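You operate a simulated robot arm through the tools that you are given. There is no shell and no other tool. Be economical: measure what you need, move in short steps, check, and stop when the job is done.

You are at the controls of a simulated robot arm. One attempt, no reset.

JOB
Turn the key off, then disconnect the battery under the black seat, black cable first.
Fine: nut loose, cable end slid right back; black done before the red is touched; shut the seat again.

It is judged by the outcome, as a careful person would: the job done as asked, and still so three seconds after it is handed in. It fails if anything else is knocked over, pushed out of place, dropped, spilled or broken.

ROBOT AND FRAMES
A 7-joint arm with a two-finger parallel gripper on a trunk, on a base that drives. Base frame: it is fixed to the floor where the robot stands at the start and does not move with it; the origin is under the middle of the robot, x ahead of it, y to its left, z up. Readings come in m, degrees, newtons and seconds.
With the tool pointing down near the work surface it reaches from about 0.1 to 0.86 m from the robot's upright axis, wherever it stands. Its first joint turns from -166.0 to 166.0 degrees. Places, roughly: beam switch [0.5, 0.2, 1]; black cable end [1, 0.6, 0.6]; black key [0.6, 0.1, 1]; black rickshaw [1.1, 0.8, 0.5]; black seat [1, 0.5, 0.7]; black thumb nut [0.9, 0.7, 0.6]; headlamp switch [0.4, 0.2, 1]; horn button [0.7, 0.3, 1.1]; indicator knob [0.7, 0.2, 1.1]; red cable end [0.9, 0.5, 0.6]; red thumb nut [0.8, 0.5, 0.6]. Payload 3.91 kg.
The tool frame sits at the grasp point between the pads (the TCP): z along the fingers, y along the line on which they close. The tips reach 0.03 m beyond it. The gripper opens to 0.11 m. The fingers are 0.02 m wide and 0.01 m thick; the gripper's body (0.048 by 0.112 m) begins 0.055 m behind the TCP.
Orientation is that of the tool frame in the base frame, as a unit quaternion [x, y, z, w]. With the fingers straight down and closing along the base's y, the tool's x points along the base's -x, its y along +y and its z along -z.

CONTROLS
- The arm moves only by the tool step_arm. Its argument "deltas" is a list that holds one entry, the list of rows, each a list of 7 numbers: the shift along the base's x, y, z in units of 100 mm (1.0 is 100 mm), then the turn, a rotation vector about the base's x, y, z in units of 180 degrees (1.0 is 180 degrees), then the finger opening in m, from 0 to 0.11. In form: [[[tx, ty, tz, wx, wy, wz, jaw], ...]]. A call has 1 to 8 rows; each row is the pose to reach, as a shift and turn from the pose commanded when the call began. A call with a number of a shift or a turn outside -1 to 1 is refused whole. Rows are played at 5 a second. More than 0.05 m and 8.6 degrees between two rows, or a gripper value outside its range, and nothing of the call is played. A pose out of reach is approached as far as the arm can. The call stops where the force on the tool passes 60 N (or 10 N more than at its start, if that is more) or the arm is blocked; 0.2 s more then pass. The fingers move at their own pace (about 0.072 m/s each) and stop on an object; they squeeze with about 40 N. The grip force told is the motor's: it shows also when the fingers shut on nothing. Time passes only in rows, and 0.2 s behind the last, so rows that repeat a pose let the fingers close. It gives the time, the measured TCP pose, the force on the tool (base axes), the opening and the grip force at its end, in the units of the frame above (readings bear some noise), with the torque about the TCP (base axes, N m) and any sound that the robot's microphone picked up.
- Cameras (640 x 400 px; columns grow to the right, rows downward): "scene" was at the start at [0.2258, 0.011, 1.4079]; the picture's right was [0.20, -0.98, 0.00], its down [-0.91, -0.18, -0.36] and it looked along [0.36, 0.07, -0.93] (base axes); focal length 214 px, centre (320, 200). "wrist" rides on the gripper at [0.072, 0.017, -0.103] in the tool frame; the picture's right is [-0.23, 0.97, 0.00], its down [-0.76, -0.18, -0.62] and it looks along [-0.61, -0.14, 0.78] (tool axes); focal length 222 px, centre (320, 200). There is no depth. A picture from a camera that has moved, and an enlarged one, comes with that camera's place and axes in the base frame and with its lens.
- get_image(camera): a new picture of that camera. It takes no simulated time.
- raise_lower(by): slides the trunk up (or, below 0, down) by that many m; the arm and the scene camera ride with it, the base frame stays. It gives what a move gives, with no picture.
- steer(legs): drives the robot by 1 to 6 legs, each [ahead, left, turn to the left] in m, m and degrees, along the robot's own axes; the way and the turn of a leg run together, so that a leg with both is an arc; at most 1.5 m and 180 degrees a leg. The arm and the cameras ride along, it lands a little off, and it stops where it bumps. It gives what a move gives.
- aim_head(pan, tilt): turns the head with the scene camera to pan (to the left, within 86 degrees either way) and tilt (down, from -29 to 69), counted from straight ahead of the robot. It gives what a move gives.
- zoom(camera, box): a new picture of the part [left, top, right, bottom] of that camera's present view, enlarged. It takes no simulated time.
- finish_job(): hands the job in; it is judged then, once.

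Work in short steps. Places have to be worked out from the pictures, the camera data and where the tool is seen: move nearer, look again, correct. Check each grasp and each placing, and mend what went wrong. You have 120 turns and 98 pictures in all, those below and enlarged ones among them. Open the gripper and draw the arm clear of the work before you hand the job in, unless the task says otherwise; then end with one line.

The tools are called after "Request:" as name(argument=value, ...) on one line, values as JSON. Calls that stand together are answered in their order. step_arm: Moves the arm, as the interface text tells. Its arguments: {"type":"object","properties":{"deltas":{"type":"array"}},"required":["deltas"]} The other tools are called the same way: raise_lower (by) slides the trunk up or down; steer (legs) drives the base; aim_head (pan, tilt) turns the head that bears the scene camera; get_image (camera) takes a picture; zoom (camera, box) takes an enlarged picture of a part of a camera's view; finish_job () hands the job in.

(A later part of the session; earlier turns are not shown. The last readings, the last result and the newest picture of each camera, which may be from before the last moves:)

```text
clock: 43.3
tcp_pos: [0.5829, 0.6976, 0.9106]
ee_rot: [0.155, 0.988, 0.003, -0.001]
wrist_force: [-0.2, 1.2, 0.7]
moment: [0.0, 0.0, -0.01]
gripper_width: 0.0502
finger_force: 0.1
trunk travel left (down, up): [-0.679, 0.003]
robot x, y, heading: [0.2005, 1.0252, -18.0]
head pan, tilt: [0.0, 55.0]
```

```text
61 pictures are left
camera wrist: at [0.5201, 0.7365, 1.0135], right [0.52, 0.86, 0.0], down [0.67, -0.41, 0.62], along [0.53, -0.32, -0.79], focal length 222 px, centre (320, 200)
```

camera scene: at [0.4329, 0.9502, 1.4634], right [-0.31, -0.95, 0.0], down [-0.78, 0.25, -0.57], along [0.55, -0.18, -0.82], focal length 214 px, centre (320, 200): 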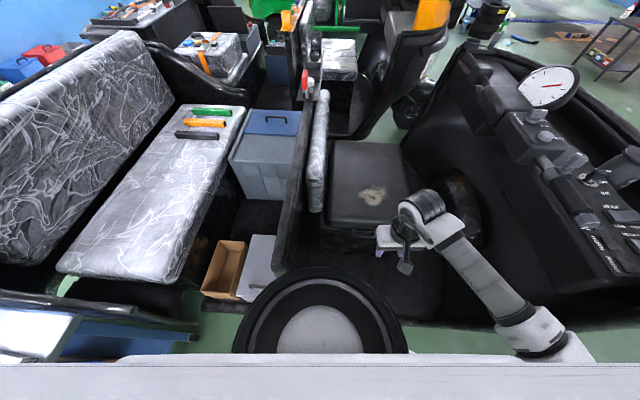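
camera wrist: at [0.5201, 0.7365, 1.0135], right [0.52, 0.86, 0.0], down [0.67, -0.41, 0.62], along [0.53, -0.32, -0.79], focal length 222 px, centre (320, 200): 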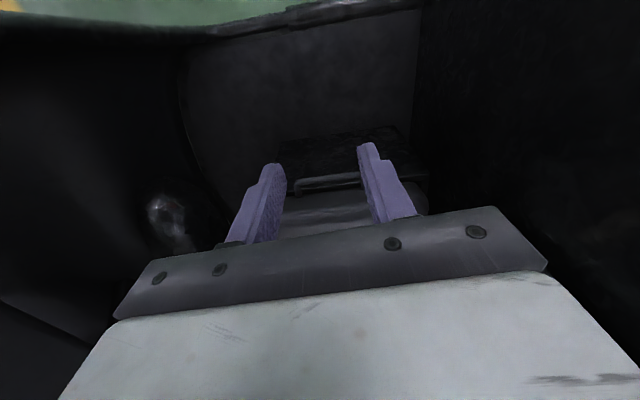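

Request:
zoom(camera="wrist", box=[250, 120, 450, 245])

Request:
zoom(camera="scene", box=[310, 180, 430, 255])

```text
3.20 times, centred on (350, 182) of wrist
camera zoom: at [0.5201, 0.7365, 1.0135], right [0.52, 0.86, 0.0], down [0.67, -0.41, 0.62], along [0.53, -0.32, -0.79], focal length 711 px, centre (224, 256)
```

zoom: 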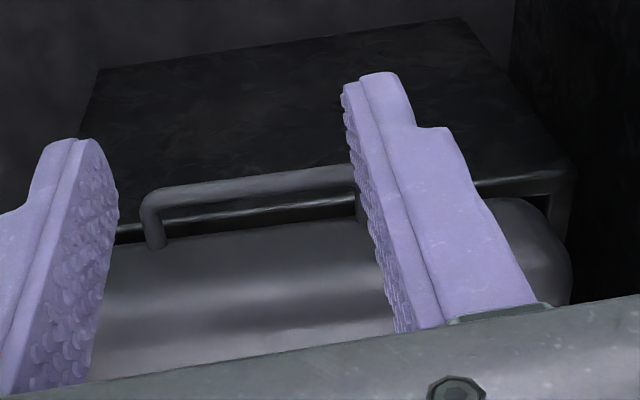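

```text
5.33 times, centred on (370, 218) of scene
camera zoom: at [0.4329, 0.9502, 1.4634], right [-0.31, -0.95, 0.0], down [-0.78, 0.25, -0.57], along [0.55, -0.18, -0.82], focal length 1144 px, centre (53, 107)
```

zoom: 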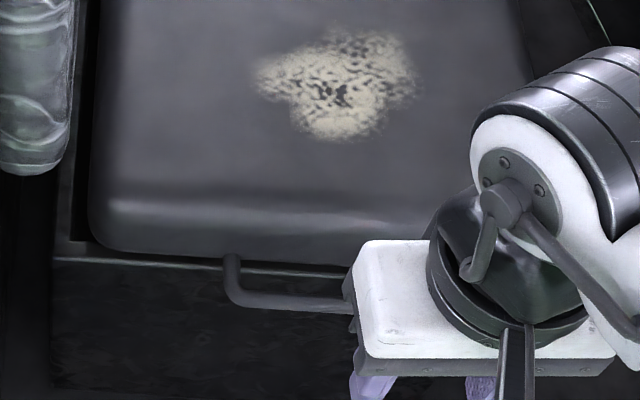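

Triangulated: the handle bar runs from [0.710, 0.565] to [0.764, 0.686] at z≈0.635, ~3 cm out from the lid. I'll straddle it tool-down with the closing axis across the bar; first I turn the tool +84° here.

Request:
step_arm(deltas=[[[0, 0, 0, 0, 0, 0.045, 0.05], [0, 0, 0, 0, 0, 0.09, 0.05], [0, 0, 0, 0, 0, 0.135, 0.05], [0, 0, 0, 0, 0, 0.18, 0.05], [0, 0, 0, 0, 0, 0.225, 0.05], [0, 0, 0, 0, 0, 0.27, 0.05], [0, 0, 0, 0, 0, 0.315, 0.05], [0, 0, 0, 0, 0, 0.36, 0.05]]])

Request:
step_arm(deltas=[[[0, 0, 0, 0, 0, 0.045, 0.04], [0, 0, 0, 0, 0, 0.09, 0.04], [0, 0, 0, 0, 0, 0.107, 0.04], [0.4, -0.2, 0, 0, 0, 0.107, 0.04], [0.8, -0.4, 0, 0, 0, 0.107, 0.04]]])

Request:
get_image(camera="wrist")

Request:
get_image(camera="scene")

```text
clock: 45.1
tcp_pos: [0.5807, 0.7492, 0.8187]
ee_rot: [-0.396, 0.918, -0.01, -0.001]
wrist_force: [0.0, 0.0, 0.6]
moment: [-0.03, -0.01, 0.02]
gripper_width: 0.0502
finger_force: 0.1
out of reach, approached as far as the arm can: row 4, 5, 6, 7, 8
trunk travel left (down, up): [-0.679, 0.003]
robot x, y, heading: [0.2038, 1.0245, -17.9]
head pan, tilt: [0.0, 55.0]
```

```text
clock: 46.3
tcp_pos: [0.624, 0.8147, 0.8208]
ee_rot: [-0.545, 0.839, -0.003, -0.001]
wrist_force: [-1.4, 0.2, 0.1]
moment: [-0.02, 0.01, -0.02]
gripper_width: 0.0401
finger_force: 0.1
out of reach, approached as far as the arm can: row 1, 2, 3, 4, 5
trunk travel left (down, up): [-0.679, 0.003]
robot x, y, heading: [0.1988, 1.0231, -17.9]
head pan, tilt: [0.0, 55.0]
```

```text
58 pictures are left
camera wrist: at [0.58, 0.7572, 0.9237], right [-0.8, 0.6, 0.0], down [0.47, 0.63, 0.62], along [0.38, 0.49, -0.79], focal length 222 px, centre (320, 200)
```

wrist: 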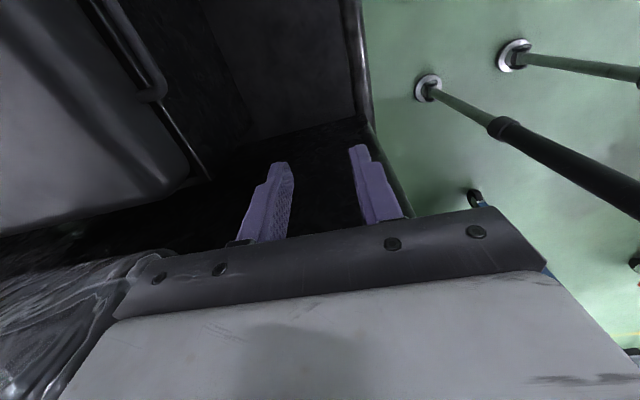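

```text
57 pictures are left
camera scene: at [0.4323, 0.9498, 1.4635], right [-0.31, -0.95, 0.0], down [-0.78, 0.25, -0.57], along [0.55, -0.18, -0.82], focal length 214 px, centre (320, 200)
```

scene: 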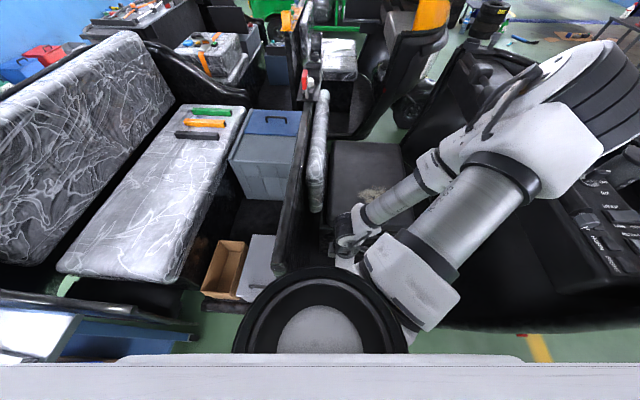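

The wrist can't take that yaw here and the arm wandered. I reverse the turn back to the previous orientation; then I'll instead pitch the tool forward and hook the bar from below.

Request:
step_arm(deltas=[[[-0.3, 0.1, 0.1, 0, 0, -0.045, 0.05], [-0.3, 0.1, 0.2, 0, 0, -0.09, 0.05], [-0.3, 0.1, 0.3, 0, 0, -0.135, 0.05], [-0.3, 0.1, 0.4, 0, 0, -0.18, 0.05], [-0.3, 0.1, 0.5, 0, 0, -0.225, 0.05], [-0.3, 0.1, 0.6, 0, 0, -0.27, 0.05]]])

Request:
get_image(camera="scene")

```text
clock: 47.7
tcp_pos: [0.6343, 0.7996, 0.8651]
ee_rot: [-0.151, 0.988, 0.002, -0.003]
wrist_force: [-0.1, 0.1, 0.2]
moment: [0.04, 0.02, -0.01]
gripper_width: 0.0504
finger_force: 0.1
out of reach, approached as far as the arm can: row 1, 2, 3, 4, 5, 6
trunk travel left (down, up): [-0.679, 0.003]
robot x, y, heading: [0.2029, 1.0235, -18.1]
head pan, tilt: [0.0, 55.0]
```

```text
56 pictures are left
camera scene: at [0.4327, 0.9502, 1.4634], right [-0.31, -0.95, 0.0], down [-0.78, 0.25, -0.57], along [0.55, -0.18, -0.82], focal length 214 px, centre (320, 200)
```

scene: 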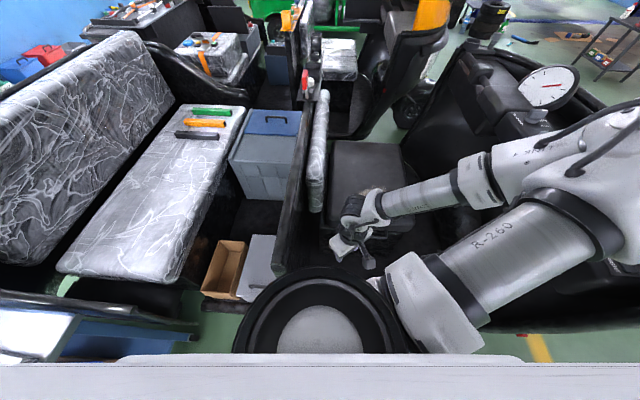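

The arm's elbow is near the handlebar end; I raise and turn back further to restore the earlier configuration.

Request:
step_arm(deltas=[[[0, 0, 0.4, 0, 0, -0.04, 0.05], [-0.1, 0, 0.8, 0, 0, -0.08, 0.05], [-0.2, -0.1, 1.0, 0, 0, -0.12, 0.05], [-0.2, -0.2, 1.0, 0, 0, -0.16, 0.05], [-0.2, -0.3, 1.0, 0, 0, -0.197, 0.05]]])

Request:
get_image(camera="scene")

```text
clock: 48.3
tcp_pos: [0.673, 0.8402, 0.9293]
ee_rot: [-0.152, 0.988, 0.005, -0.008]
wrist_force: [-0.8, 0.7, 0.0]
moment: [-0.01, -0.02, 0.0]
gripper_width: 0.05
finger_force: 0.0
out of reach, approached as far as the arm can: row 1, 2
trunk travel left (down, up): [-0.679, 0.003]
robot x, y, heading: [0.203, 1.0249, -18.0]
head pan, tilt: [0.0, 55.0]
stopped in row 2: the arm was blocked; the commanded pose is now the measured one
```

```text
55 pictures are left
camera scene: at [0.4329, 0.9501, 1.4634], right [-0.31, -0.95, 0.0], down [-0.78, 0.25, -0.57], along [0.55, -0.18, -0.82], focal length 214 px, centre (320, 200)
```

scene: 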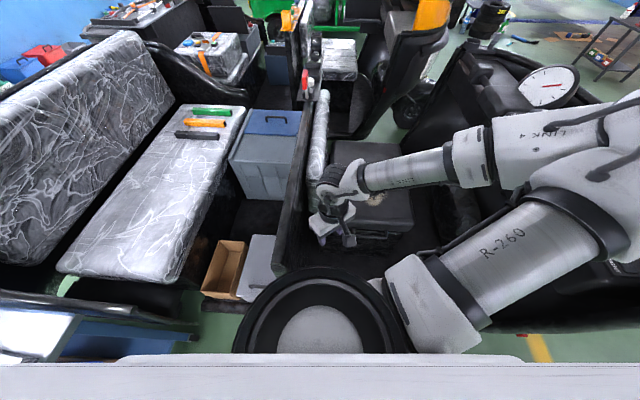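

Blocked next to the partition; the command is now reset to the measured pose. I move small: right/back away from the partition and up.

Request:
step_arm(deltas=[[[-0.3, -0.3, 0, 0, 0, 0, 0.05], [-0.6, -0.6, 0.1, 0, 0, 0, 0.05], [-0.7, -0.9, 0.3, 0, 0, -0.03, 0.05], [-0.7, -1.0, 0.6, 0, 0, -0.06, 0.05], [-0.7, -1.0, 0.9, 0, 0, -0.09, 0.05]]])

Request:
get_image(camera="scene")

```text
clock: 48.9
tcp_pos: [0.6722, 0.8408, 0.9319]
ee_rot: [-0.276, 0.961, 0.009, -0.013]
wrist_force: [1.0, -0.2, -0.3]
moment: [-0.03, 0.02, -0.04]
gripper_width: 0.0498
finger_force: 0.0
out of reach, approached as far as the arm can: row 1, 2
trunk travel left (down, up): [-0.679, 0.003]
robot x, y, heading: [0.2027, 1.022, -17.9]
head pan, tilt: [0.0, 55.0]
stopped in row 2: the arm was blocked; the commanded pose is now the measured one
```

```text
54 pictures are left
camera scene: at [0.4332, 0.9503, 1.4633], right [-0.31, -0.95, 0.0], down [-0.78, 0.25, -0.57], along [0.55, -0.18, -0.82], focal length 214 px, centre (320, 200)
```

scene: 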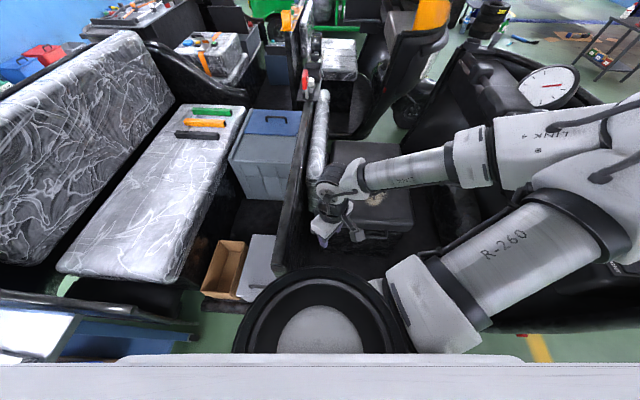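

I look at the elbow, which may be touching something.

Request:
aim_head(pan=-40, tilt=45)

Request:
get_image(camera="scene")

```text
clock: 50.0
tcp_pos: [0.6732, 0.8391, 0.933]
ee_rot: [-0.276, 0.961, 0.009, -0.012]
wrist_force: [-0.3, -0.4, 0.9]
moment: [-0.01, -0.02, 0.01]
gripper_width: 0.0503
finger_force: 0.1
trunk travel left (down, up): [-0.679, 0.003]
robot x, y, heading: [0.2026, 1.0254, -17.9]
head pan, tilt: [-40.0, 45.0]
```

```text
53 pictures are left
camera scene: at [0.4075, 0.9035, 1.4768], right [-0.85, -0.53, 0.0], down [-0.38, 0.6, -0.71], along [0.37, -0.6, -0.71], focal length 214 px, centre (320, 200)
```

scene: 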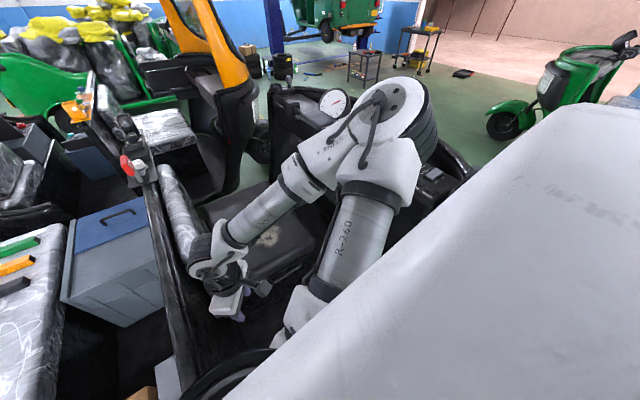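

The elbow is fully folded (joint limit), not touching anything. I move outward (forward over the seat) and up to unfold it.

Request:
step_arm(deltas=[[[0.2, -0.05, 0.3, 0, 0, 0, 0.05], [0.4, -0.2, 0.6, 0, 0, 0, 0.05], [0.6, -0.4, 0.9, 0, 0, 0, 0.05], [0.8, -0.7, 1.0, 0, 0, 0, 0.05]]])

Request:
get_image(camera="scene")

```text
clock: 51.0
tcp_pos: [0.7469, 0.7776, 1.0282]
ee_rot: [-0.271, 0.962, 0.006, -0.012]
wrist_force: [0.2, -0.2, -0.5]
moment: [0.03, -0.03, -0.01]
gripper_width: 0.05
finger_force: 0.0
out of reach, approached as far as the arm can: row 4
trunk travel left (down, up): [-0.679, 0.003]
robot x, y, heading: [0.2019, 1.0247, -18.1]
head pan, tilt: [-40.0, 45.0]
```

```text
52 pictures are left
camera scene: at [0.4085, 0.9027, 1.4764], right [-0.85, -0.53, 0.0], down [-0.38, 0.6, -0.71], along [0.37, -0.6, -0.71], focal length 214 px, centre (320, 200)
```

scene: 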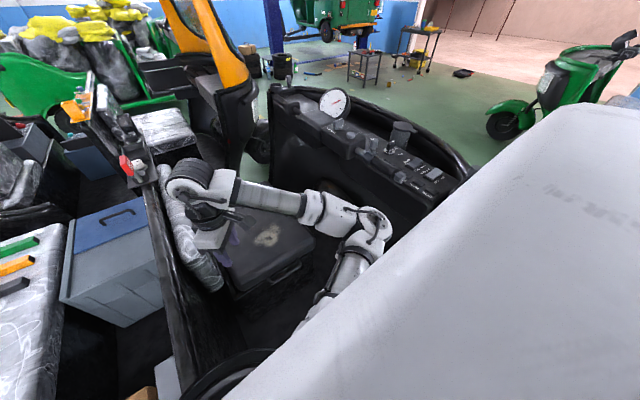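

It unfolded into a lower elbow posture over the doorway. Next I bring the gripper rightwards over the front of the seat, turning the yaw partly back.

Request:
step_arm(deltas=[[[-0.1, -0.35, 0.1, 0, 0, -0.04, 0.05], [-0.2, -0.7, 0.2, 0, 0, -0.08, 0.05], [-0.3, -1.0, 0.2, 0, 0, -0.12, 0.05], [-0.3, -1.0, 0.2, 0, 0, -0.16, 0.05], [-0.3, -1.0, 0.2, 0, 0, -0.2, 0.05], [-0.3, -1.0, 0.2, 0, 0, -0.24, 0.05], [-0.3, -1.0, 0.2, 0, 0, -0.28, 0.05]]])

Request:
get_image(camera="scene")

```text
clock: 52.5
tcp_pos: [0.7154, 0.678, 1.0487]
ee_rot: [0.163, 0.987, 0.011, -0.009]
wrist_force: [-0.6, 0.5, -0.1]
moment: [-0.01, 0.01, 0.0]
gripper_width: 0.0501
finger_force: 0.0
trunk travel left (down, up): [-0.679, 0.003]
robot x, y, heading: [0.2054, 1.0237, -18.4]
head pan, tilt: [-40.0, 45.0]
```

```text
51 pictures are left
camera scene: at [0.4073, 0.9035, 1.4768], right [-0.85, -0.53, 0.0], down [-0.37, 0.6, -0.71], along [0.37, -0.6, -0.71], focal length 214 px, centre (320, 200)
```

scene: 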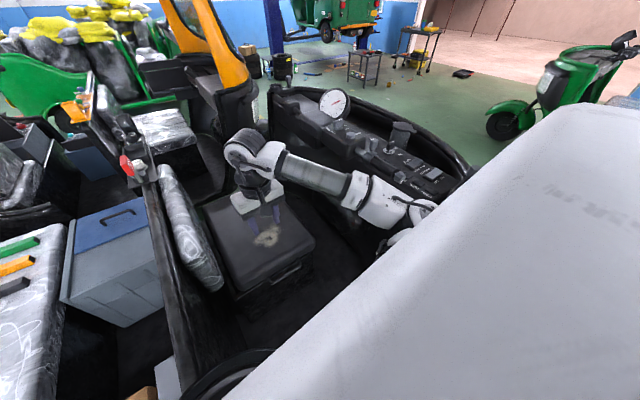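

The elbow is close to the dash end now. I shift the base 10 cm left and 4 cm back, so that the arm comes in from further left with a straighter elbow.

Request:
steer(legs=[[-0.04, 0.1, 0]])

Request:
step_arm(deltas=[[[0, -0.45, 0, 0, 0, 0, 0.05], [0, -0.9, 0, 0, 0, 0, 0.05]]])

Request:
get_image(camera="scene")

```text
clock: 54.0
tcp_pos: [0.707, 0.7829, 1.0489]
ee_rot: [0.163, 0.987, 0.011, -0.008]
wrist_force: [-0.1, 1.3, 0.5]
moment: [-0.02, 0.0, -0.03]
gripper_width: 0.0502
finger_force: 0.1
trunk travel left (down, up): [-0.679, 0.003]
robot x, y, heading: [0.1938, 1.1307, -18.2]
head pan, tilt: [-40.0, 45.0]
```

```text
clock: 54.6
tcp_pos: [0.709, 0.6909, 1.0481]
ee_rot: [0.163, 0.987, 0.012, -0.009]
wrist_force: [-0.1, 0.5, 0.8]
moment: [-0.01, 0.02, 0.01]
gripper_width: 0.0499
finger_force: 0.1
trunk travel left (down, up): [-0.679, 0.003]
robot x, y, heading: [0.1944, 1.1301, -18.1]
head pan, tilt: [-40.0, 45.0]
```

```text
50 pictures are left
camera scene: at [0.3995, 1.0085, 1.4767], right [-0.85, -0.53, 0.0], down [-0.37, 0.6, -0.71], along [0.37, -0.6, -0.71], focal length 214 px, centre (320, 200)
```

scene: 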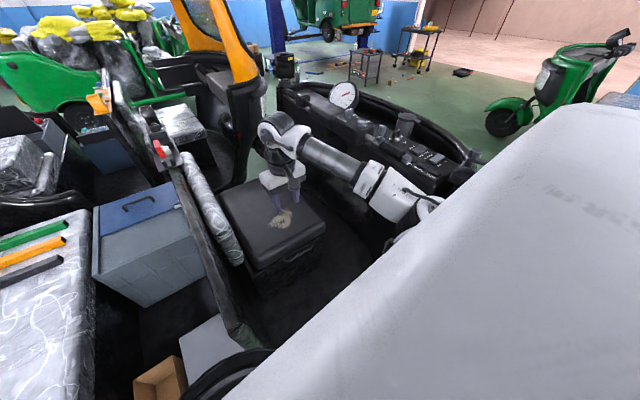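

Better: elbow clear of the dash. I back another 10 cm for a straighter arm and pitch the tool forward by 60° at this height.

Request:
steer(legs=[[-0.1, 0, 0]])

Request:
step_arm(deltas=[[[0.1, -0.03, 0, -0.0158, -0.042, 0, 0.05], [0.2, -0.06, 0, -0.0315, -0.0843, 0, 0.05], [0.3, -0.1, 0, -0.047, -0.1265, 0, 0.05], [0.4, -0.13, 0, -0.063, -0.1687, 0, 0.05], [0.5, -0.16, 0, -0.079, -0.211, 0, 0.05], [0.6, -0.2, 0, -0.0945, -0.253, 0, 0.05], [0.7, -0.23, 0, -0.11, -0.295, 0, 0.05], [0.8, -0.26, 0, -0.126, -0.337, 0, 0.05]]])

Request:
get_image(camera="scene")

```text
clock: 55.7
tcp_pos: [0.6106, 0.7235, 1.05]
ee_rot: [0.164, 0.986, 0.012, -0.008]
wrist_force: [0.5, 0.6, 0.1]
moment: [0.02, -0.02, 0.01]
gripper_width: 0.0501
finger_force: 0.1
trunk travel left (down, up): [-0.679, 0.003]
robot x, y, heading: [0.1001, 1.1593, -18.3]
head pan, tilt: [-40.0, 45.0]
```

```text
clock: 57.5
tcp_pos: [0.6928, 0.6955, 1.0481]
ee_rot: [0.132, 0.839, -0.093, 0.519]
wrist_force: [-0.3, -0.5, -0.8]
moment: [0.0, 0.01, 0.01]
gripper_width: 0.0502
finger_force: 0.2
trunk travel left (down, up): [-0.679, 0.003]
robot x, y, heading: [0.0991, 1.1612, -18.2]
head pan, tilt: [-40.0, 45.0]
```

```text
49 pictures are left
camera scene: at [0.3037, 1.0402, 1.4768], right [-0.85, -0.53, 0.0], down [-0.37, 0.6, -0.71], along [0.37, -0.6, -0.71], focal length 214 px, centre (320, 200)
```

scene: 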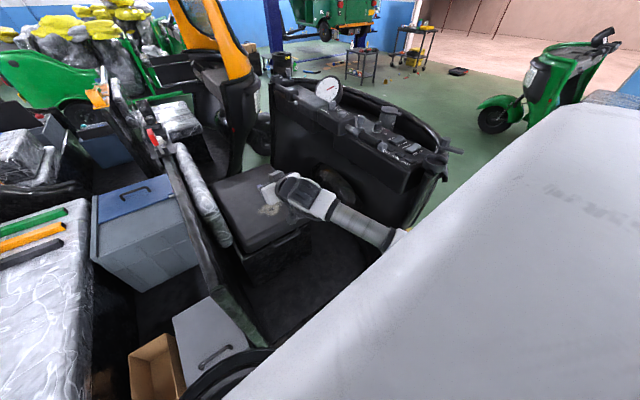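

Works well. I finish the pitch to horizontal, back the tips off in front of the handle line, then lower the trunk.

Request:
step_arm(deltas=[[[-0.2, -0.1, 0, -0.016, -0.043, 0, 0.05], [-0.4, -0.2, 0, -0.032, -0.086, 0, 0.05], [-0.63, -0.32, 0, -0.048, -0.13, 0, 0.05]]])

Request:
raise_lower(by=-0.3)

Request:
aim_head(pan=-22, tilt=40)

Request:
get_image(camera="scene")

Request:
get_image(camera="wrist")

```text
clock: 58.5
tcp_pos: [0.6502, 0.68, 1.0507]
ee_rot: [0.087, 0.713, -0.112, 0.687]
wrist_force: [0.0, 0.2, 0.0]
moment: [-0.02, -0.03, -0.01]
gripper_width: 0.0503
finger_force: 0.2
trunk travel left (down, up): [-0.679, 0.003]
robot x, y, heading: [0.0996, 1.1628, -18.4]
head pan, tilt: [-40.0, 45.0]
stopped in row 3: the arm was blocked; the commanded pose is now the measured one
```

```text
clock: 61.5
tcp_pos: [0.6633, 0.6857, 0.7435]
ee_rot: [0.077, 0.72, -0.105, 0.682]
wrist_force: [-0.2, 0.1, 0.4]
moment: [-0.02, 0.01, 0.0]
gripper_width: 0.05
finger_force: 0.1
trunk travel left (down, up): [-0.379, 0.303]
robot x, y, heading: [0.0971, 1.1647, -18.3]
head pan, tilt: [-40.0, 45.0]
```

```text
clock: 62.4
tcp_pos: [0.6624, 0.6841, 0.7426]
ee_rot: [0.078, 0.719, -0.105, 0.682]
wrist_force: [-0.1, -0.3, -1.2]
moment: [-0.04, 0.01, -0.04]
gripper_width: 0.0503
finger_force: 0.1
trunk travel left (down, up): [-0.379, 0.303]
robot x, y, heading: [0.0988, 1.1641, -18.1]
head pan, tilt: [-22.0, 40.0]
```

```text
48 pictures are left
camera scene: at [0.3345, 1.051, 1.1814], right [-0.65, -0.76, 0.0], down [-0.5, 0.42, -0.76], along [0.58, -0.49, -0.65], focal length 214 px, centre (320, 200)
```

scene: 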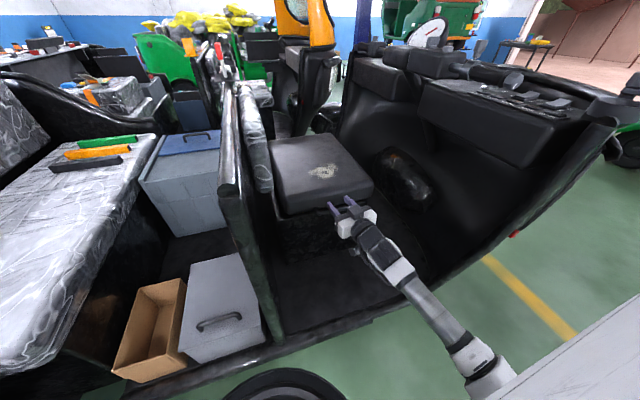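

```text
47 pictures are left
camera wrist: at [0.5642, 0.7267, 0.6734], right [0.26, 0.95, 0.18], down [-0.6, 0.01, 0.8], along [0.75, -0.32, 0.58], focal length 222 px, centre (320, 200)
```

wrist: 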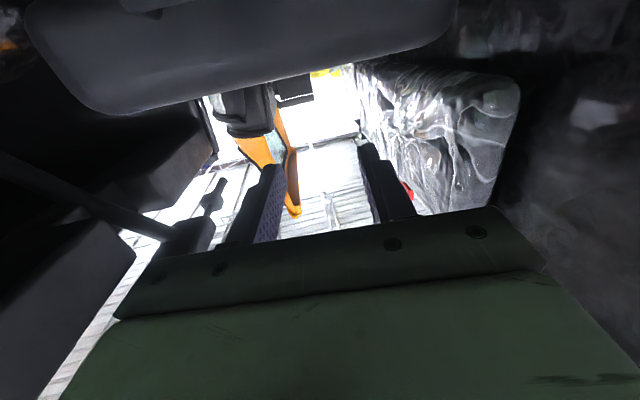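

The tool is horizontal, 7 cm in front of the handle and above it. I go down and right to just below the bar, then look.

Request:
step_arm(deltas=[[[0, -0.13, -0.4, 0, 0, 0, 0.05], [0, -0.26, -0.8, 0, 0, 0, 0.05], [0, -0.4, -1.0, 0, 0, 0, 0.05]]])

Request:
step_arm(deltas=[[[0, 0, -0.25, 0, 0, 0, 0.05], [0, 0, -0.52, 0, 0, 0, 0.05]]])

Request:
get_image(camera="wrist")

Request:
zoom(camera="scene", box=[250, 130, 410, 250])

```text
clock: 63.1
tcp_pos: [0.6488, 0.6389, 0.645]
ee_rot: [0.088, 0.713, -0.112, 0.686]
wrist_force: [-0.1, -0.4, 0.0]
moment: [0.02, 0.02, -0.04]
gripper_width: 0.0503
finger_force: 0.1
trunk travel left (down, up): [-0.379, 0.303]
robot x, y, heading: [0.0978, 1.1622, -18.3]
head pan, tilt: [-22.0, 40.0]
```

```text
clock: 63.8
tcp_pos: [0.6471, 0.6385, 0.5962]
ee_rot: [0.089, 0.713, -0.113, 0.686]
wrist_force: [0.5, 0.6, 0.4]
moment: [0.02, -0.02, -0.01]
gripper_width: 0.0502
finger_force: 0.1
trunk travel left (down, up): [-0.379, 0.303]
robot x, y, heading: [0.0983, 1.1582, -18.3]
head pan, tilt: [-22.0, 40.0]
```

```text
46 pictures are left
camera wrist: at [0.5516, 0.6832, 0.5257], right [0.28, 0.94, 0.19], down [-0.62, 0.03, 0.79], along [0.74, -0.34, 0.59], focal length 222 px, centre (320, 200)
```

wrist: 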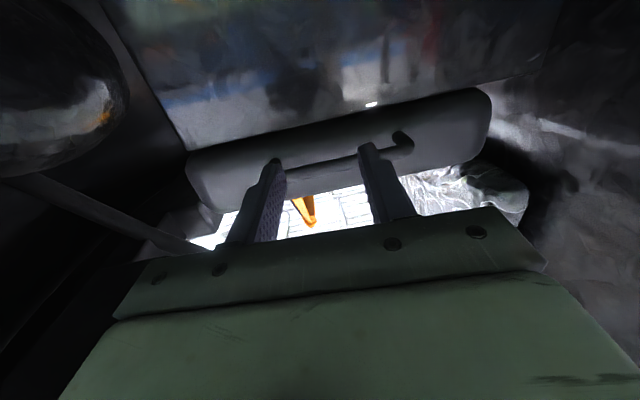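

```text
3.33 times, centred on (330, 190) of scene
camera zoom: at [0.3259, 1.0543, 1.1833], right [-0.64, -0.76, 0.0], down [-0.49, 0.41, -0.77], along [0.59, -0.49, -0.64], focal length 715 px, centre (287, 233)
```

zoom: 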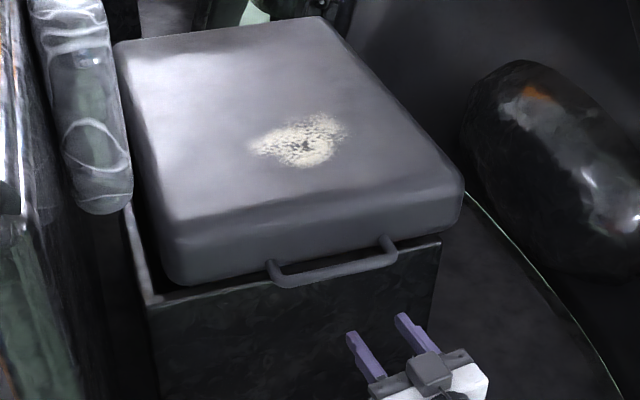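

The fingers are in front of and just under the bar. Advance 7.5 cm beneath it, then lift a little.

Request:
step_arm(deltas=[[[0.24, -0.04, 0, 0, 0, 0, 0.05], [0.48, -0.09, 0, 0, 0, 0, 0.05], [0.72, -0.14, 0, 0, 0, 0, 0.05]]])

Request:
step_arm(deltas=[[[0, 0, 0.15, 0, 0, 0, 0.05], [0, 0, 0.3, 0, 0, 0, 0.05], [0, 0, 0.45, 0, 0, 0, 0.05]]])

Request:
zoom(camera="scene", box=[250, 130, 410, 250])

```text
clock: 64.5
tcp_pos: [0.7221, 0.6242, 0.5971]
ee_rot: [0.089, 0.712, -0.112, 0.687]
wrist_force: [0.8, -0.5, 0.5]
moment: [0.02, 0.02, 0.01]
gripper_width: 0.05
finger_force: 0.0
trunk travel left (down, up): [-0.379, 0.303]
robot x, y, heading: [0.1003, 1.162, -18.1]
head pan, tilt: [-22.0, 40.0]
```

```text
clock: 65.3
tcp_pos: [0.722, 0.6256, 0.6428]
ee_rot: [0.087, 0.714, -0.112, 0.685]
wrist_force: [0.3, -1.0, -3.6]
moment: [0.16, 0.02, 0.03]
gripper_width: 0.0503
finger_force: 0.9
trunk travel left (down, up): [-0.379, 0.303]
robot x, y, heading: [0.0967, 1.1659, -18.1]
head pan, tilt: [-22.0, 40.0]
```

```text
3.33 times, centred on (330, 190) of scene
camera zoom: at [0.326, 1.0543, 1.1839], right [-0.64, -0.76, 0.0], down [-0.49, 0.41, -0.77], along [0.59, -0.49, -0.64], focal length 715 px, centre (287, 233)
```

zoom: 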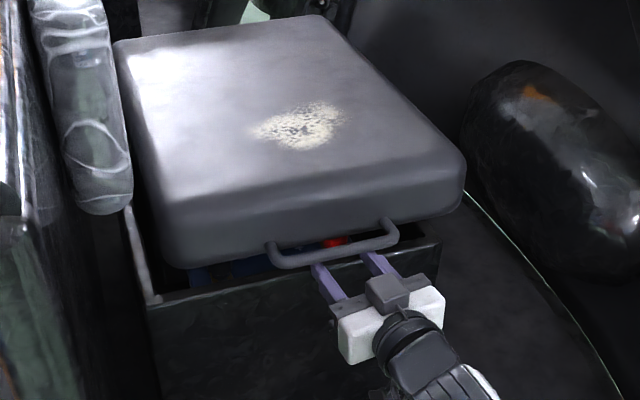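

The lid lifts easily and the battery is visible beneath. Keep lifting along the arc.

Request:
step_arm(deltas=[[[0.0, 0, 0.35, 0, 0, 0, 0.05], [0.05, -0.02, 0.7, 0, 0, 0, 0.05], [0.15, -0.06, 1.0, 0, 0, 0, 0.05]]])

Request:
step_arm(deltas=[[[0.1, -0.04, 0.35, 0, 0, 0, 0.05], [0.25, -0.1, 0.7, 0, 0, 0, 0.05], [0.4, -0.16, 1.0, 0, 0, 0, 0.05]]])

Request:
get_image(camera="scene")

```text
clock: 66.2
tcp_pos: [0.7371, 0.6185, 0.7426]
ee_rot: [0.088, 0.713, -0.112, 0.687]
wrist_force: [-1.5, 0.6, -3.3]
moment: [0.11, 0.0, -0.05]
gripper_width: 0.05
finger_force: 0.0
trunk travel left (down, up): [-0.379, 0.303]
robot x, y, heading: [0.1002, 1.1591, -18.1]
head pan, tilt: [-22.0, 40.0]
```

```text
clock: 67.0
tcp_pos: [0.7763, 0.6031, 0.8426]
ee_rot: [0.087, 0.713, -0.112, 0.686]
wrist_force: [-2.4, 1.3, -1.6]
moment: [0.05, 0.04, -0.04]
gripper_width: 0.0498
finger_force: 0.0
trunk travel left (down, up): [-0.379, 0.303]
robot x, y, heading: [0.1016, 1.1609, -18.2]
head pan, tilt: [-22.0, 40.0]
```

```text
43 pictures are left
camera scene: at [0.3258, 1.0546, 1.184], right [-0.64, -0.76, 0.0], down [-0.49, 0.41, -0.77], along [0.59, -0.49, -0.64], focal length 214 px, centre (320, 200)
```

scene: 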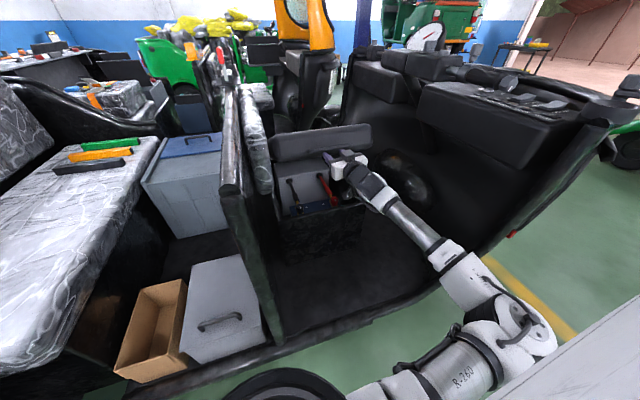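

Battery with black (left) and red (right) cables is visible. Continue pushing up and forward.

Request:
step_arm(deltas=[[[0.2, -0.08, 0.3, 0, 0, 0, 0.05], [0.4, -0.16, 0.6, 0, 0, 0, 0.05], [0.65, -0.26, 0.85, 0, 0, 0, 0.05], [0.95, -0.38, 1.0, 0, 0, 0, 0.05]]])

Request:
get_image(camera="scene")

```text
clock: 68.0
tcp_pos: [0.8627, 0.5684, 0.9614]
ee_rot: [0.083, 0.706, -0.117, 0.694]
wrist_force: [-38.3, 15.2, 39.2]
moment: [-1.49, -0.4, -0.83]
gripper_width: 0.049
finger_force: 0.1
trunk travel left (down, up): [-0.379, 0.303]
robot x, y, heading: [0.0979, 1.1628, -18.2]
head pan, tilt: [-22.0, 40.0]
```

```text
42 pictures are left
camera scene: at [0.3194, 1.058, 1.1867], right [-0.65, -0.76, 0.0], down [-0.49, 0.41, -0.77], along [0.59, -0.5, -0.64], focal length 214 px, centre (320, 200)
```

scene: 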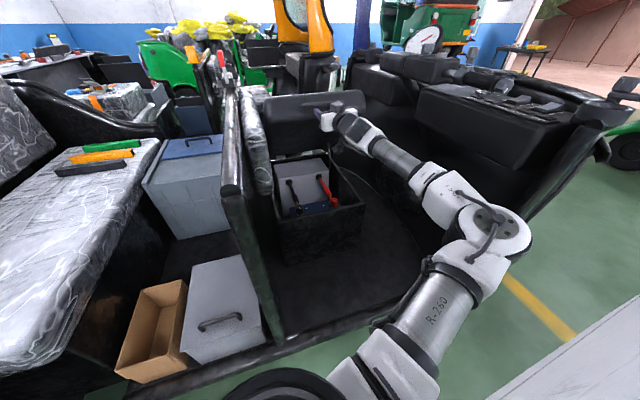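

The fingertips now jam between bar and lid edge (55 N). I ease back 2 cm and see whether the lid still rests on the fingers.

Request:
step_arm(deltas=[[[-0.1, 0.04, -0.02, 0, 0, 0, 0.05], [-0.18, 0.07, -0.05, 0, 0, 0, 0.05]]])

Request:
zoom(camera="scene", box=[230, 80, 390, 220])

```text
clock: 68.5
tcp_pos: [0.8495, 0.5737, 0.9449]
ee_rot: [0.086, 0.71, -0.112, 0.69]
wrist_force: [-29.9, 8.3, 27.0]
moment: [-1.11, -0.16, -0.77]
gripper_width: 0.0508
finger_force: 1.5
trunk travel left (down, up): [-0.379, 0.303]
robot x, y, heading: [0.0998, 1.1636, -18.0]
head pan, tilt: [-22.0, 40.0]
```

```text
2.86 times, centred on (310, 150) of scene
camera zoom: at [0.3219, 1.0566, 1.1852], right [-0.65, -0.76, 0.0], down [-0.49, 0.41, -0.77], along [0.59, -0.5, -0.64], focal length 613 px, centre (349, 343)
```

zoom: 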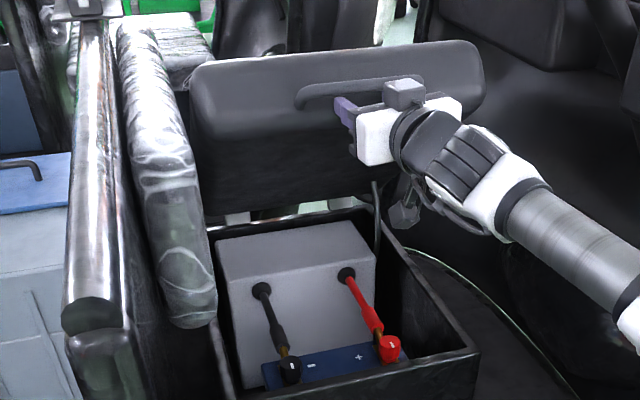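

The lid is steeply open, a stay rod is visible on the right. I back off more and check if the lid stays.

Request:
step_arm(deltas=[[[-0.1, 0.04, 0, 0, 0, 0, 0.05], [-0.2, 0.08, 0, 0, 0, 0, 0.05], [-0.3, 0.12, 0, 0, 0, 0, 0.05]]])

Request:
zoom(camera="scene", box=[230, 80, 390, 220])

```text
clock: 69.3
tcp_pos: [0.824, 0.5852, 0.9354]
ee_rot: [0.088, 0.714, -0.112, 0.686]
wrist_force: [-0.9, 0.6, 0.4]
moment: [0.01, -0.01, 0.0]
gripper_width: 0.0501
finger_force: 0.0
trunk travel left (down, up): [-0.379, 0.303]
robot x, y, heading: [0.097, 1.1645, -18.2]
head pan, tilt: [-22.0, 40.0]
```

```text
2.86 times, centred on (310, 150) of scene
camera zoom: at [0.3258, 1.0547, 1.184], right [-0.64, -0.76, 0.0], down [-0.49, 0.41, -0.77], along [0.59, -0.49, -0.64], focal length 613 px, centre (349, 343)
```

zoom: 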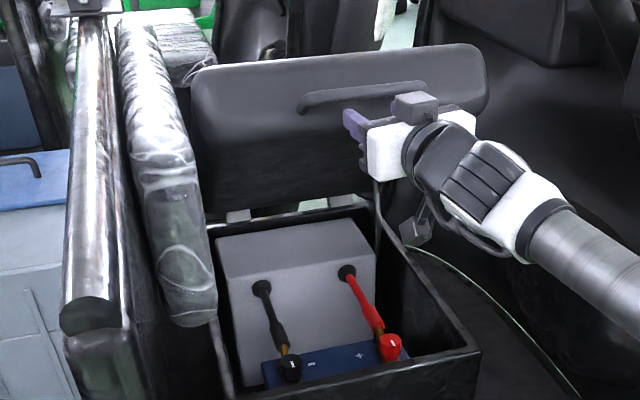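

Force is zero now and the lid still stands. I lower the fingers 5 cm to confirm it holds by itself.

Request:
step_arm(deltas=[[[-0.1, 0.04, -0.2, 0, 0, 0, 0.05], [-0.2, 0.08, -0.3, 0, 0, 0, 0.05], [-0.4, 0.15, -0.3, 0, 0, 0, 0.05], [-0.4, 0.15, -0.3, 0, 0, 0, 0.05]]])

Request:
get_image(camera="scene")

Request:
zoom(camera="scene", box=[240, 160, 384, 250])

```text
clock: 70.3
tcp_pos: [0.7821, 0.6005, 0.9085]
ee_rot: [0.087, 0.713, -0.112, 0.686]
wrist_force: [-0.2, -0.3, -0.2]
moment: [0.04, 0.01, -0.02]
gripper_width: 0.05
finger_force: 0.0
trunk travel left (down, up): [-0.379, 0.303]
robot x, y, heading: [0.0981, 1.1636, -18.3]
head pan, tilt: [-22.0, 40.0]
```

```text
39 pictures are left
camera scene: at [0.3257, 1.0546, 1.1841], right [-0.64, -0.76, 0.0], down [-0.49, 0.41, -0.77], along [0.59, -0.49, -0.64], focal length 214 px, centre (320, 200)
```

scene: 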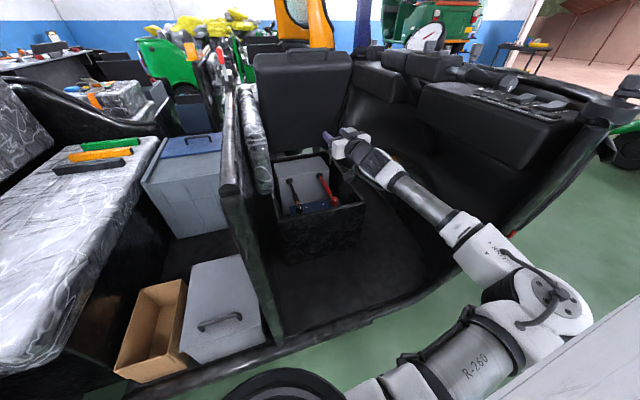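

```text
4.44 times, centred on (312, 205) of scene
camera zoom: at [0.3257, 1.0546, 1.1841], right [-0.64, -0.76, 0.0], down [-0.49, 0.41, -0.77], along [0.59, -0.49, -0.64], focal length 953 px, centre (356, 178)
```

zoom: 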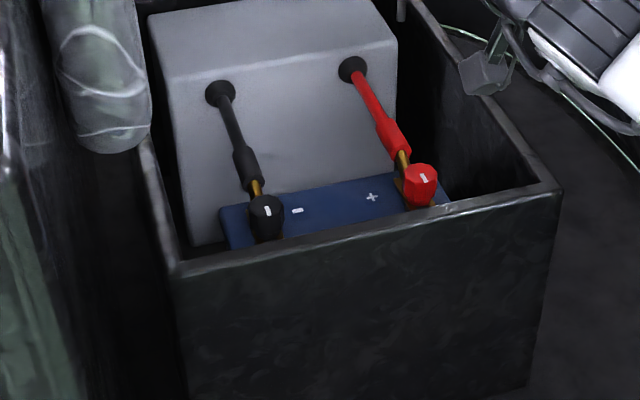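

The lid has sprung fully open and stays. Nuts: black ≈[0.88, 0.70, 0.6], red ≈[0.82, 0.56, 0.6]. I pitch the tool back to straight down, moving back a little, aligned with the box (-22°).

Request:
step_arm(deltas=[[[-0.1, 0.04, 0.1, 0.0155, 0.0418, -0.0033, 0.05], [-0.2, 0.08, 0.2, 0.0309, 0.0835, -0.0065, 0.05], [-0.3, 0.12, 0.3, 0.0464, 0.1253, -0.0098, 0.05], [-0.4, 0.16, 0.4, 0.0618, 0.1671, -0.0131, 0.05], [-0.5, 0.2, 0.5, 0.0773, 0.2089, -0.0164, 0.05], [-0.6, 0.24, 0.5, 0.0927, 0.2506, -0.0196, 0.05], [-0.7, 0.28, 0.5, 0.1082, 0.2924, -0.0229, 0.05], [-0.8, 0.32, 0.5, 0.1236, 0.3342, -0.0262, 0.05]]])

Request:
step_arm(deltas=[[[0, 0, 0, 0.0155, 0.0418, -0.0033, 0.05], [0, 0, 0, 0.0309, 0.0835, -0.0065, 0.05], [0, 0, 0, 0.0464, 0.1253, -0.0098, 0.05]]])

Request:
steer(legs=[[0.1, 0, 0]])

Request:
get_image(camera="scene")

Request:
get_image(camera="wrist")

```text
clock: 72.2
tcp_pos: [0.7021, 0.6325, 0.9582]
ee_rot: [0.173, 0.963, -0.034, 0.204]
wrist_force: [0.7, -0.1, -0.1]
moment: [0.02, 0.0, 0.03]
gripper_width: 0.05
finger_force: 0.0
out of reach, approached as far as the arm can: row 2
trunk travel left (down, up): [-0.379, 0.303]
robot x, y, heading: [0.0965, 1.1631, -18.2]
head pan, tilt: [-22.0, 40.0]
```

```text
clock: 73.0
tcp_pos: [0.701, 0.644, 0.9525]
ee_rot: [0.193, 0.981, -0.001, 0.0]
wrist_force: [-0.3, 0.0, 0.0]
moment: [0.02, 0.01, 0.02]
gripper_width: 0.05
finger_force: 0.1
out of reach, approached as far as the arm can: row 3
trunk travel left (down, up): [-0.379, 0.303]
robot x, y, heading: [0.0985, 1.1588, -18.5]
head pan, tilt: [-22.0, 40.0]
```

```text
clock: 74.1
tcp_pos: [0.7937, 0.6138, 0.9526]
ee_rot: [0.191, 0.982, -0.001, 0.002]
wrist_force: [-0.4, -0.2, 0.3]
moment: [-0.02, -0.03, -0.01]
gripper_width: 0.0499
finger_force: 0.1
trunk travel left (down, up): [-0.379, 0.303]
robot x, y, heading: [0.1918, 1.1297, -18.1]
head pan, tilt: [-22.0, 40.0]
```

```text
37 pictures are left
camera scene: at [0.4187, 1.0246, 1.184], right [-0.64, -0.77, 0.0], down [-0.49, 0.41, -0.77], along [0.59, -0.49, -0.64], focal length 214 px, centre (320, 200)
```

scene: 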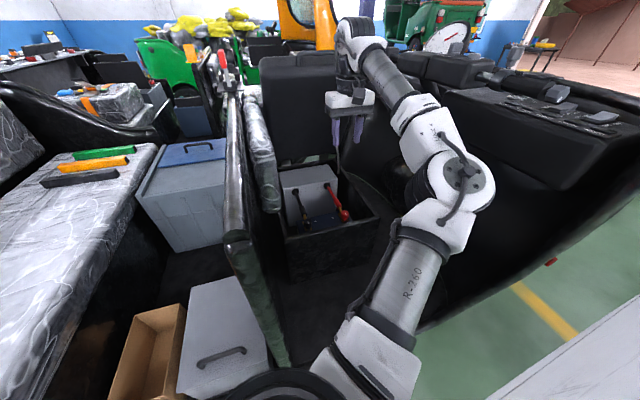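

```text
36 pictures are left
camera wrist: at [0.7342, 0.6583, 1.055], right [0.58, 0.82, 0.0], down [0.64, -0.45, 0.62], along [0.51, -0.36, -0.78], focal length 222 px, centre (320, 200)
```

wrist: 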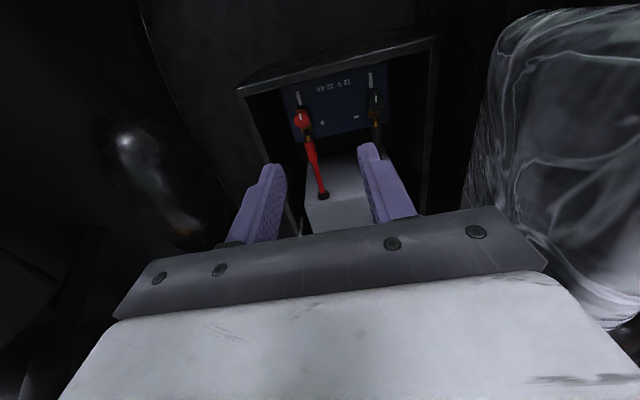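

Good view in both cameras. I enlarge the nuts in both for triangulation.

Request:
zoom(camera="wrist", box=[250, 40, 450, 165])

Request:
zoom(camera="scene", box=[264, 150, 392, 230])

```text
3.20 times, centred on (350, 102) of wrist
camera zoom: at [0.7342, 0.6583, 1.055], right [0.58, 0.82, 0.0], down [0.64, -0.45, 0.62], along [0.51, -0.36, -0.78], focal length 711 px, centre (224, 512)
```

zoom: 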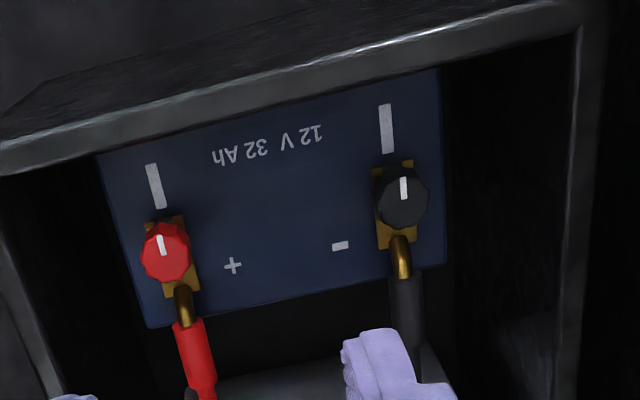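

```text
5.00 times, centred on (328, 190) of scene
camera zoom: at [0.4187, 1.0246, 1.184], right [-0.64, -0.77, 0.0], down [-0.49, 0.41, -0.77], along [0.59, -0.49, -0.64], focal length 1072 px, centre (280, 250)
```

zoom: 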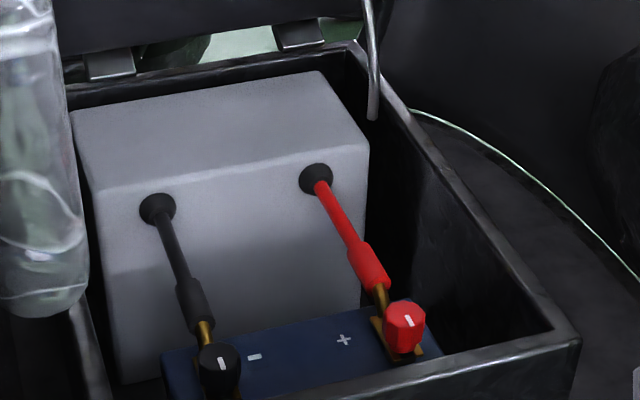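

Black nut top ≈[0.904, 0.682, 0.568], red ≈[0.843, 0.530, 0.568], knobs ~34 mm across. I lower the trunk 0.2 m, then move above the black nut with the tool turned -40° to have a long anticlockwise stroke.

Request:
raise_lower(by=-0.2)

Request:
step_arm(deltas=[[[0.2, 0.12, 0, 0, 0, -0.044, 0.06], [0.4, 0.24, 0, 0, 0, -0.088, 0.06], [0.6, 0.36, 0, 0, 0, -0.132, 0.06], [0.8, 0.5, 0, 0, 0, -0.176, 0.06], [0.98, 0.6, 0, 0, 0, -0.22, 0.06]]])

Request:
get_image(camera="scene")

Request:
get_image(camera="wrist")

```text
clock: 76.3
tcp_pos: [0.7939, 0.6152, 0.7521]
ee_rot: [0.192, 0.981, 0.0, 0.0]
wrist_force: [-0.6, 1.0, -0.3]
moment: [0.01, 0.01, -0.01]
gripper_width: 0.0504
finger_force: 0.1
trunk travel left (down, up): [-0.179, 0.503]
robot x, y, heading: [0.1938, 1.1341, -17.9]
head pan, tilt: [-22.0, 40.0]
```

```text
clock: 77.5
tcp_pos: [0.8919, 0.6748, 0.7538]
ee_rot: [0.513, 0.858, -0.001, 0.0]
wrist_force: [0.3, -0.5, -0.3]
moment: [0.03, 0.01, 0.02]
gripper_width: 0.0599
finger_force: 0.0
trunk travel left (down, up): [-0.179, 0.503]
robot x, y, heading: [0.1925, 1.1325, -18.3]
head pan, tilt: [-22.0, 40.0]
```

```text
33 pictures are left
camera scene: at [0.4184, 1.0247, 0.9841], right [-0.64, -0.77, 0.0], down [-0.49, 0.41, -0.77], along [0.59, -0.49, -0.64], focal length 214 px, centre (320, 200)
```

scene: 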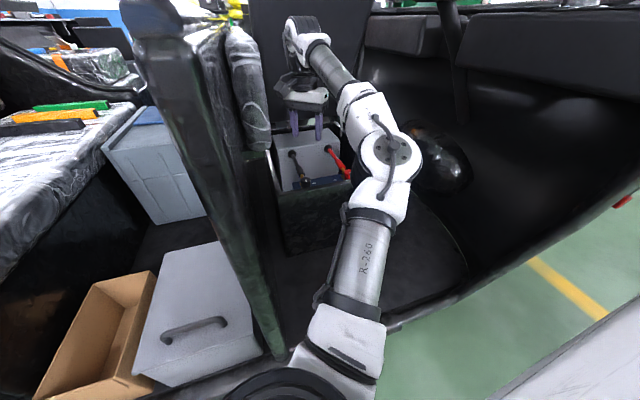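

```text
32 pictures are left
camera wrist: at [0.8731, 0.7479, 0.8564], right [0.97, 0.26, 0.0], down [0.2, -0.75, 0.62], along [0.16, -0.6, -0.78], focal length 222 px, centre (320, 200)
```

wrist: 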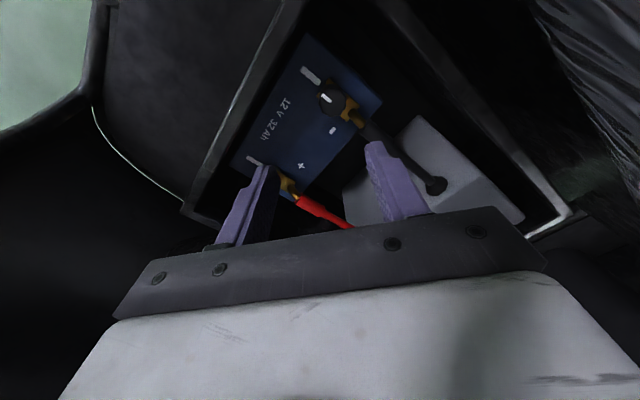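

Nut seen at [0.900, 0.682], matching. I centre over it, back the yaw off by 5° to spare the cable, and descend to z=0.582.

Request:
step_arm(deltas=[[[0.09, 0.07, -0.4, 0, 0, 0.015, 0.06], [0.09, 0.07, -0.8, 0, 0, 0.028, 0.06], [0.09, 0.07, -1.0, 0, 0, 0.028, 0.06]]])

Request:
get_image(camera="wrist")

```text
clock: 78.3
tcp_pos: [0.9015, 0.683, 0.6532]
ee_rot: [0.474, 0.88, -0.001, 0.0]
wrist_force: [0.0, 0.5, 0.0]
moment: [0.0, 0.01, 0.0]
gripper_width: 0.0599
finger_force: 0.0
trunk travel left (down, up): [-0.179, 0.503]
robot x, y, heading: [0.1951, 1.1336, -18.1]
head pan, tilt: [-22.0, 40.0]
```

```text
31 pictures are left
camera wrist: at [0.876, 0.753, 0.7555], right [0.94, 0.35, 0.0], down [0.27, -0.73, 0.62], along [0.22, -0.59, -0.78], focal length 222 px, centre (320, 200)
```

wrist: 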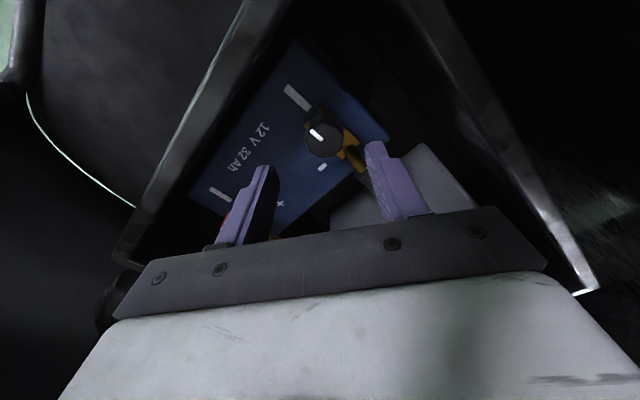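

Nut centre ≈[0.905, 0.678]; small correction and descend the last 7 cm.

Request:
step_arm(deltas=[[[0.03, -0.04, -0.3, 0, 0, 0, 0.06], [0.03, -0.04, -0.55, 0, 0, 0, 0.06], [0.03, -0.04, -0.7, 0, 0, 0, 0.06]]])

Request:
get_image(camera="wrist")

```text
clock: 79.1
tcp_pos: [0.9043, 0.6777, 0.5831]
ee_rot: [0.474, 0.881, -0.001, 0.001]
wrist_force: [-1.5, 0.9, 0.0]
moment: [0.0, -0.01, -0.01]
gripper_width: 0.0599
finger_force: 0.0
trunk travel left (down, up): [-0.179, 0.503]
robot x, y, heading: [0.1889, 1.1276, -18.2]
head pan, tilt: [-22.0, 40.0]
```

```text
30 pictures are left
camera wrist: at [0.8789, 0.7475, 0.6848], right [0.94, 0.34, 0.0], down [0.27, -0.73, 0.62], along [0.22, -0.59, -0.78], focal length 222 px, centre (320, 200)
```

wrist: 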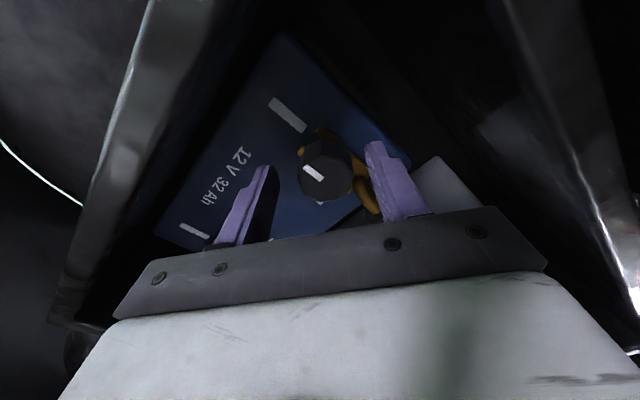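

The nut is between the fingers. Close.

Request:
step_arm(deltas=[[[0.04, -0.01, 0, 0, 0, 0, 0.05], [0.04, -0.01, -0.03, 0, 0, 0, 0.02], [0.04, -0.01, -0.03, 0, 0, 0, 0.02], [0.04, -0.01, -0.03, 0, 0, 0, 0.02]]])

Request:
get_image(camera="wrist")

```text
clock: 80.1
tcp_pos: [0.908, 0.6742, 0.5824]
ee_rot: [0.475, 0.88, -0.001, 0.002]
wrist_force: [1.7, -3.5, 15.4]
moment: [0.68, 0.73, 0.01]
gripper_width: 0.0336
finger_force: 44.7
trunk travel left (down, up): [-0.179, 0.503]
robot x, y, heading: [0.1917, 1.1323, -18.3]
head pan, tilt: [-22.0, 40.0]
```

```text
29 pictures are left
camera wrist: at [0.8827, 0.747, 0.684], right [0.94, 0.35, 0.0], down [0.27, -0.73, 0.63], along [0.22, -0.59, -0.78], focal length 222 px, centre (320, 200)
```

wrist: 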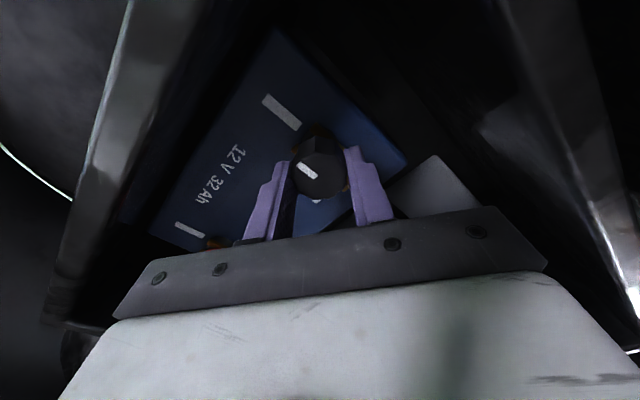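

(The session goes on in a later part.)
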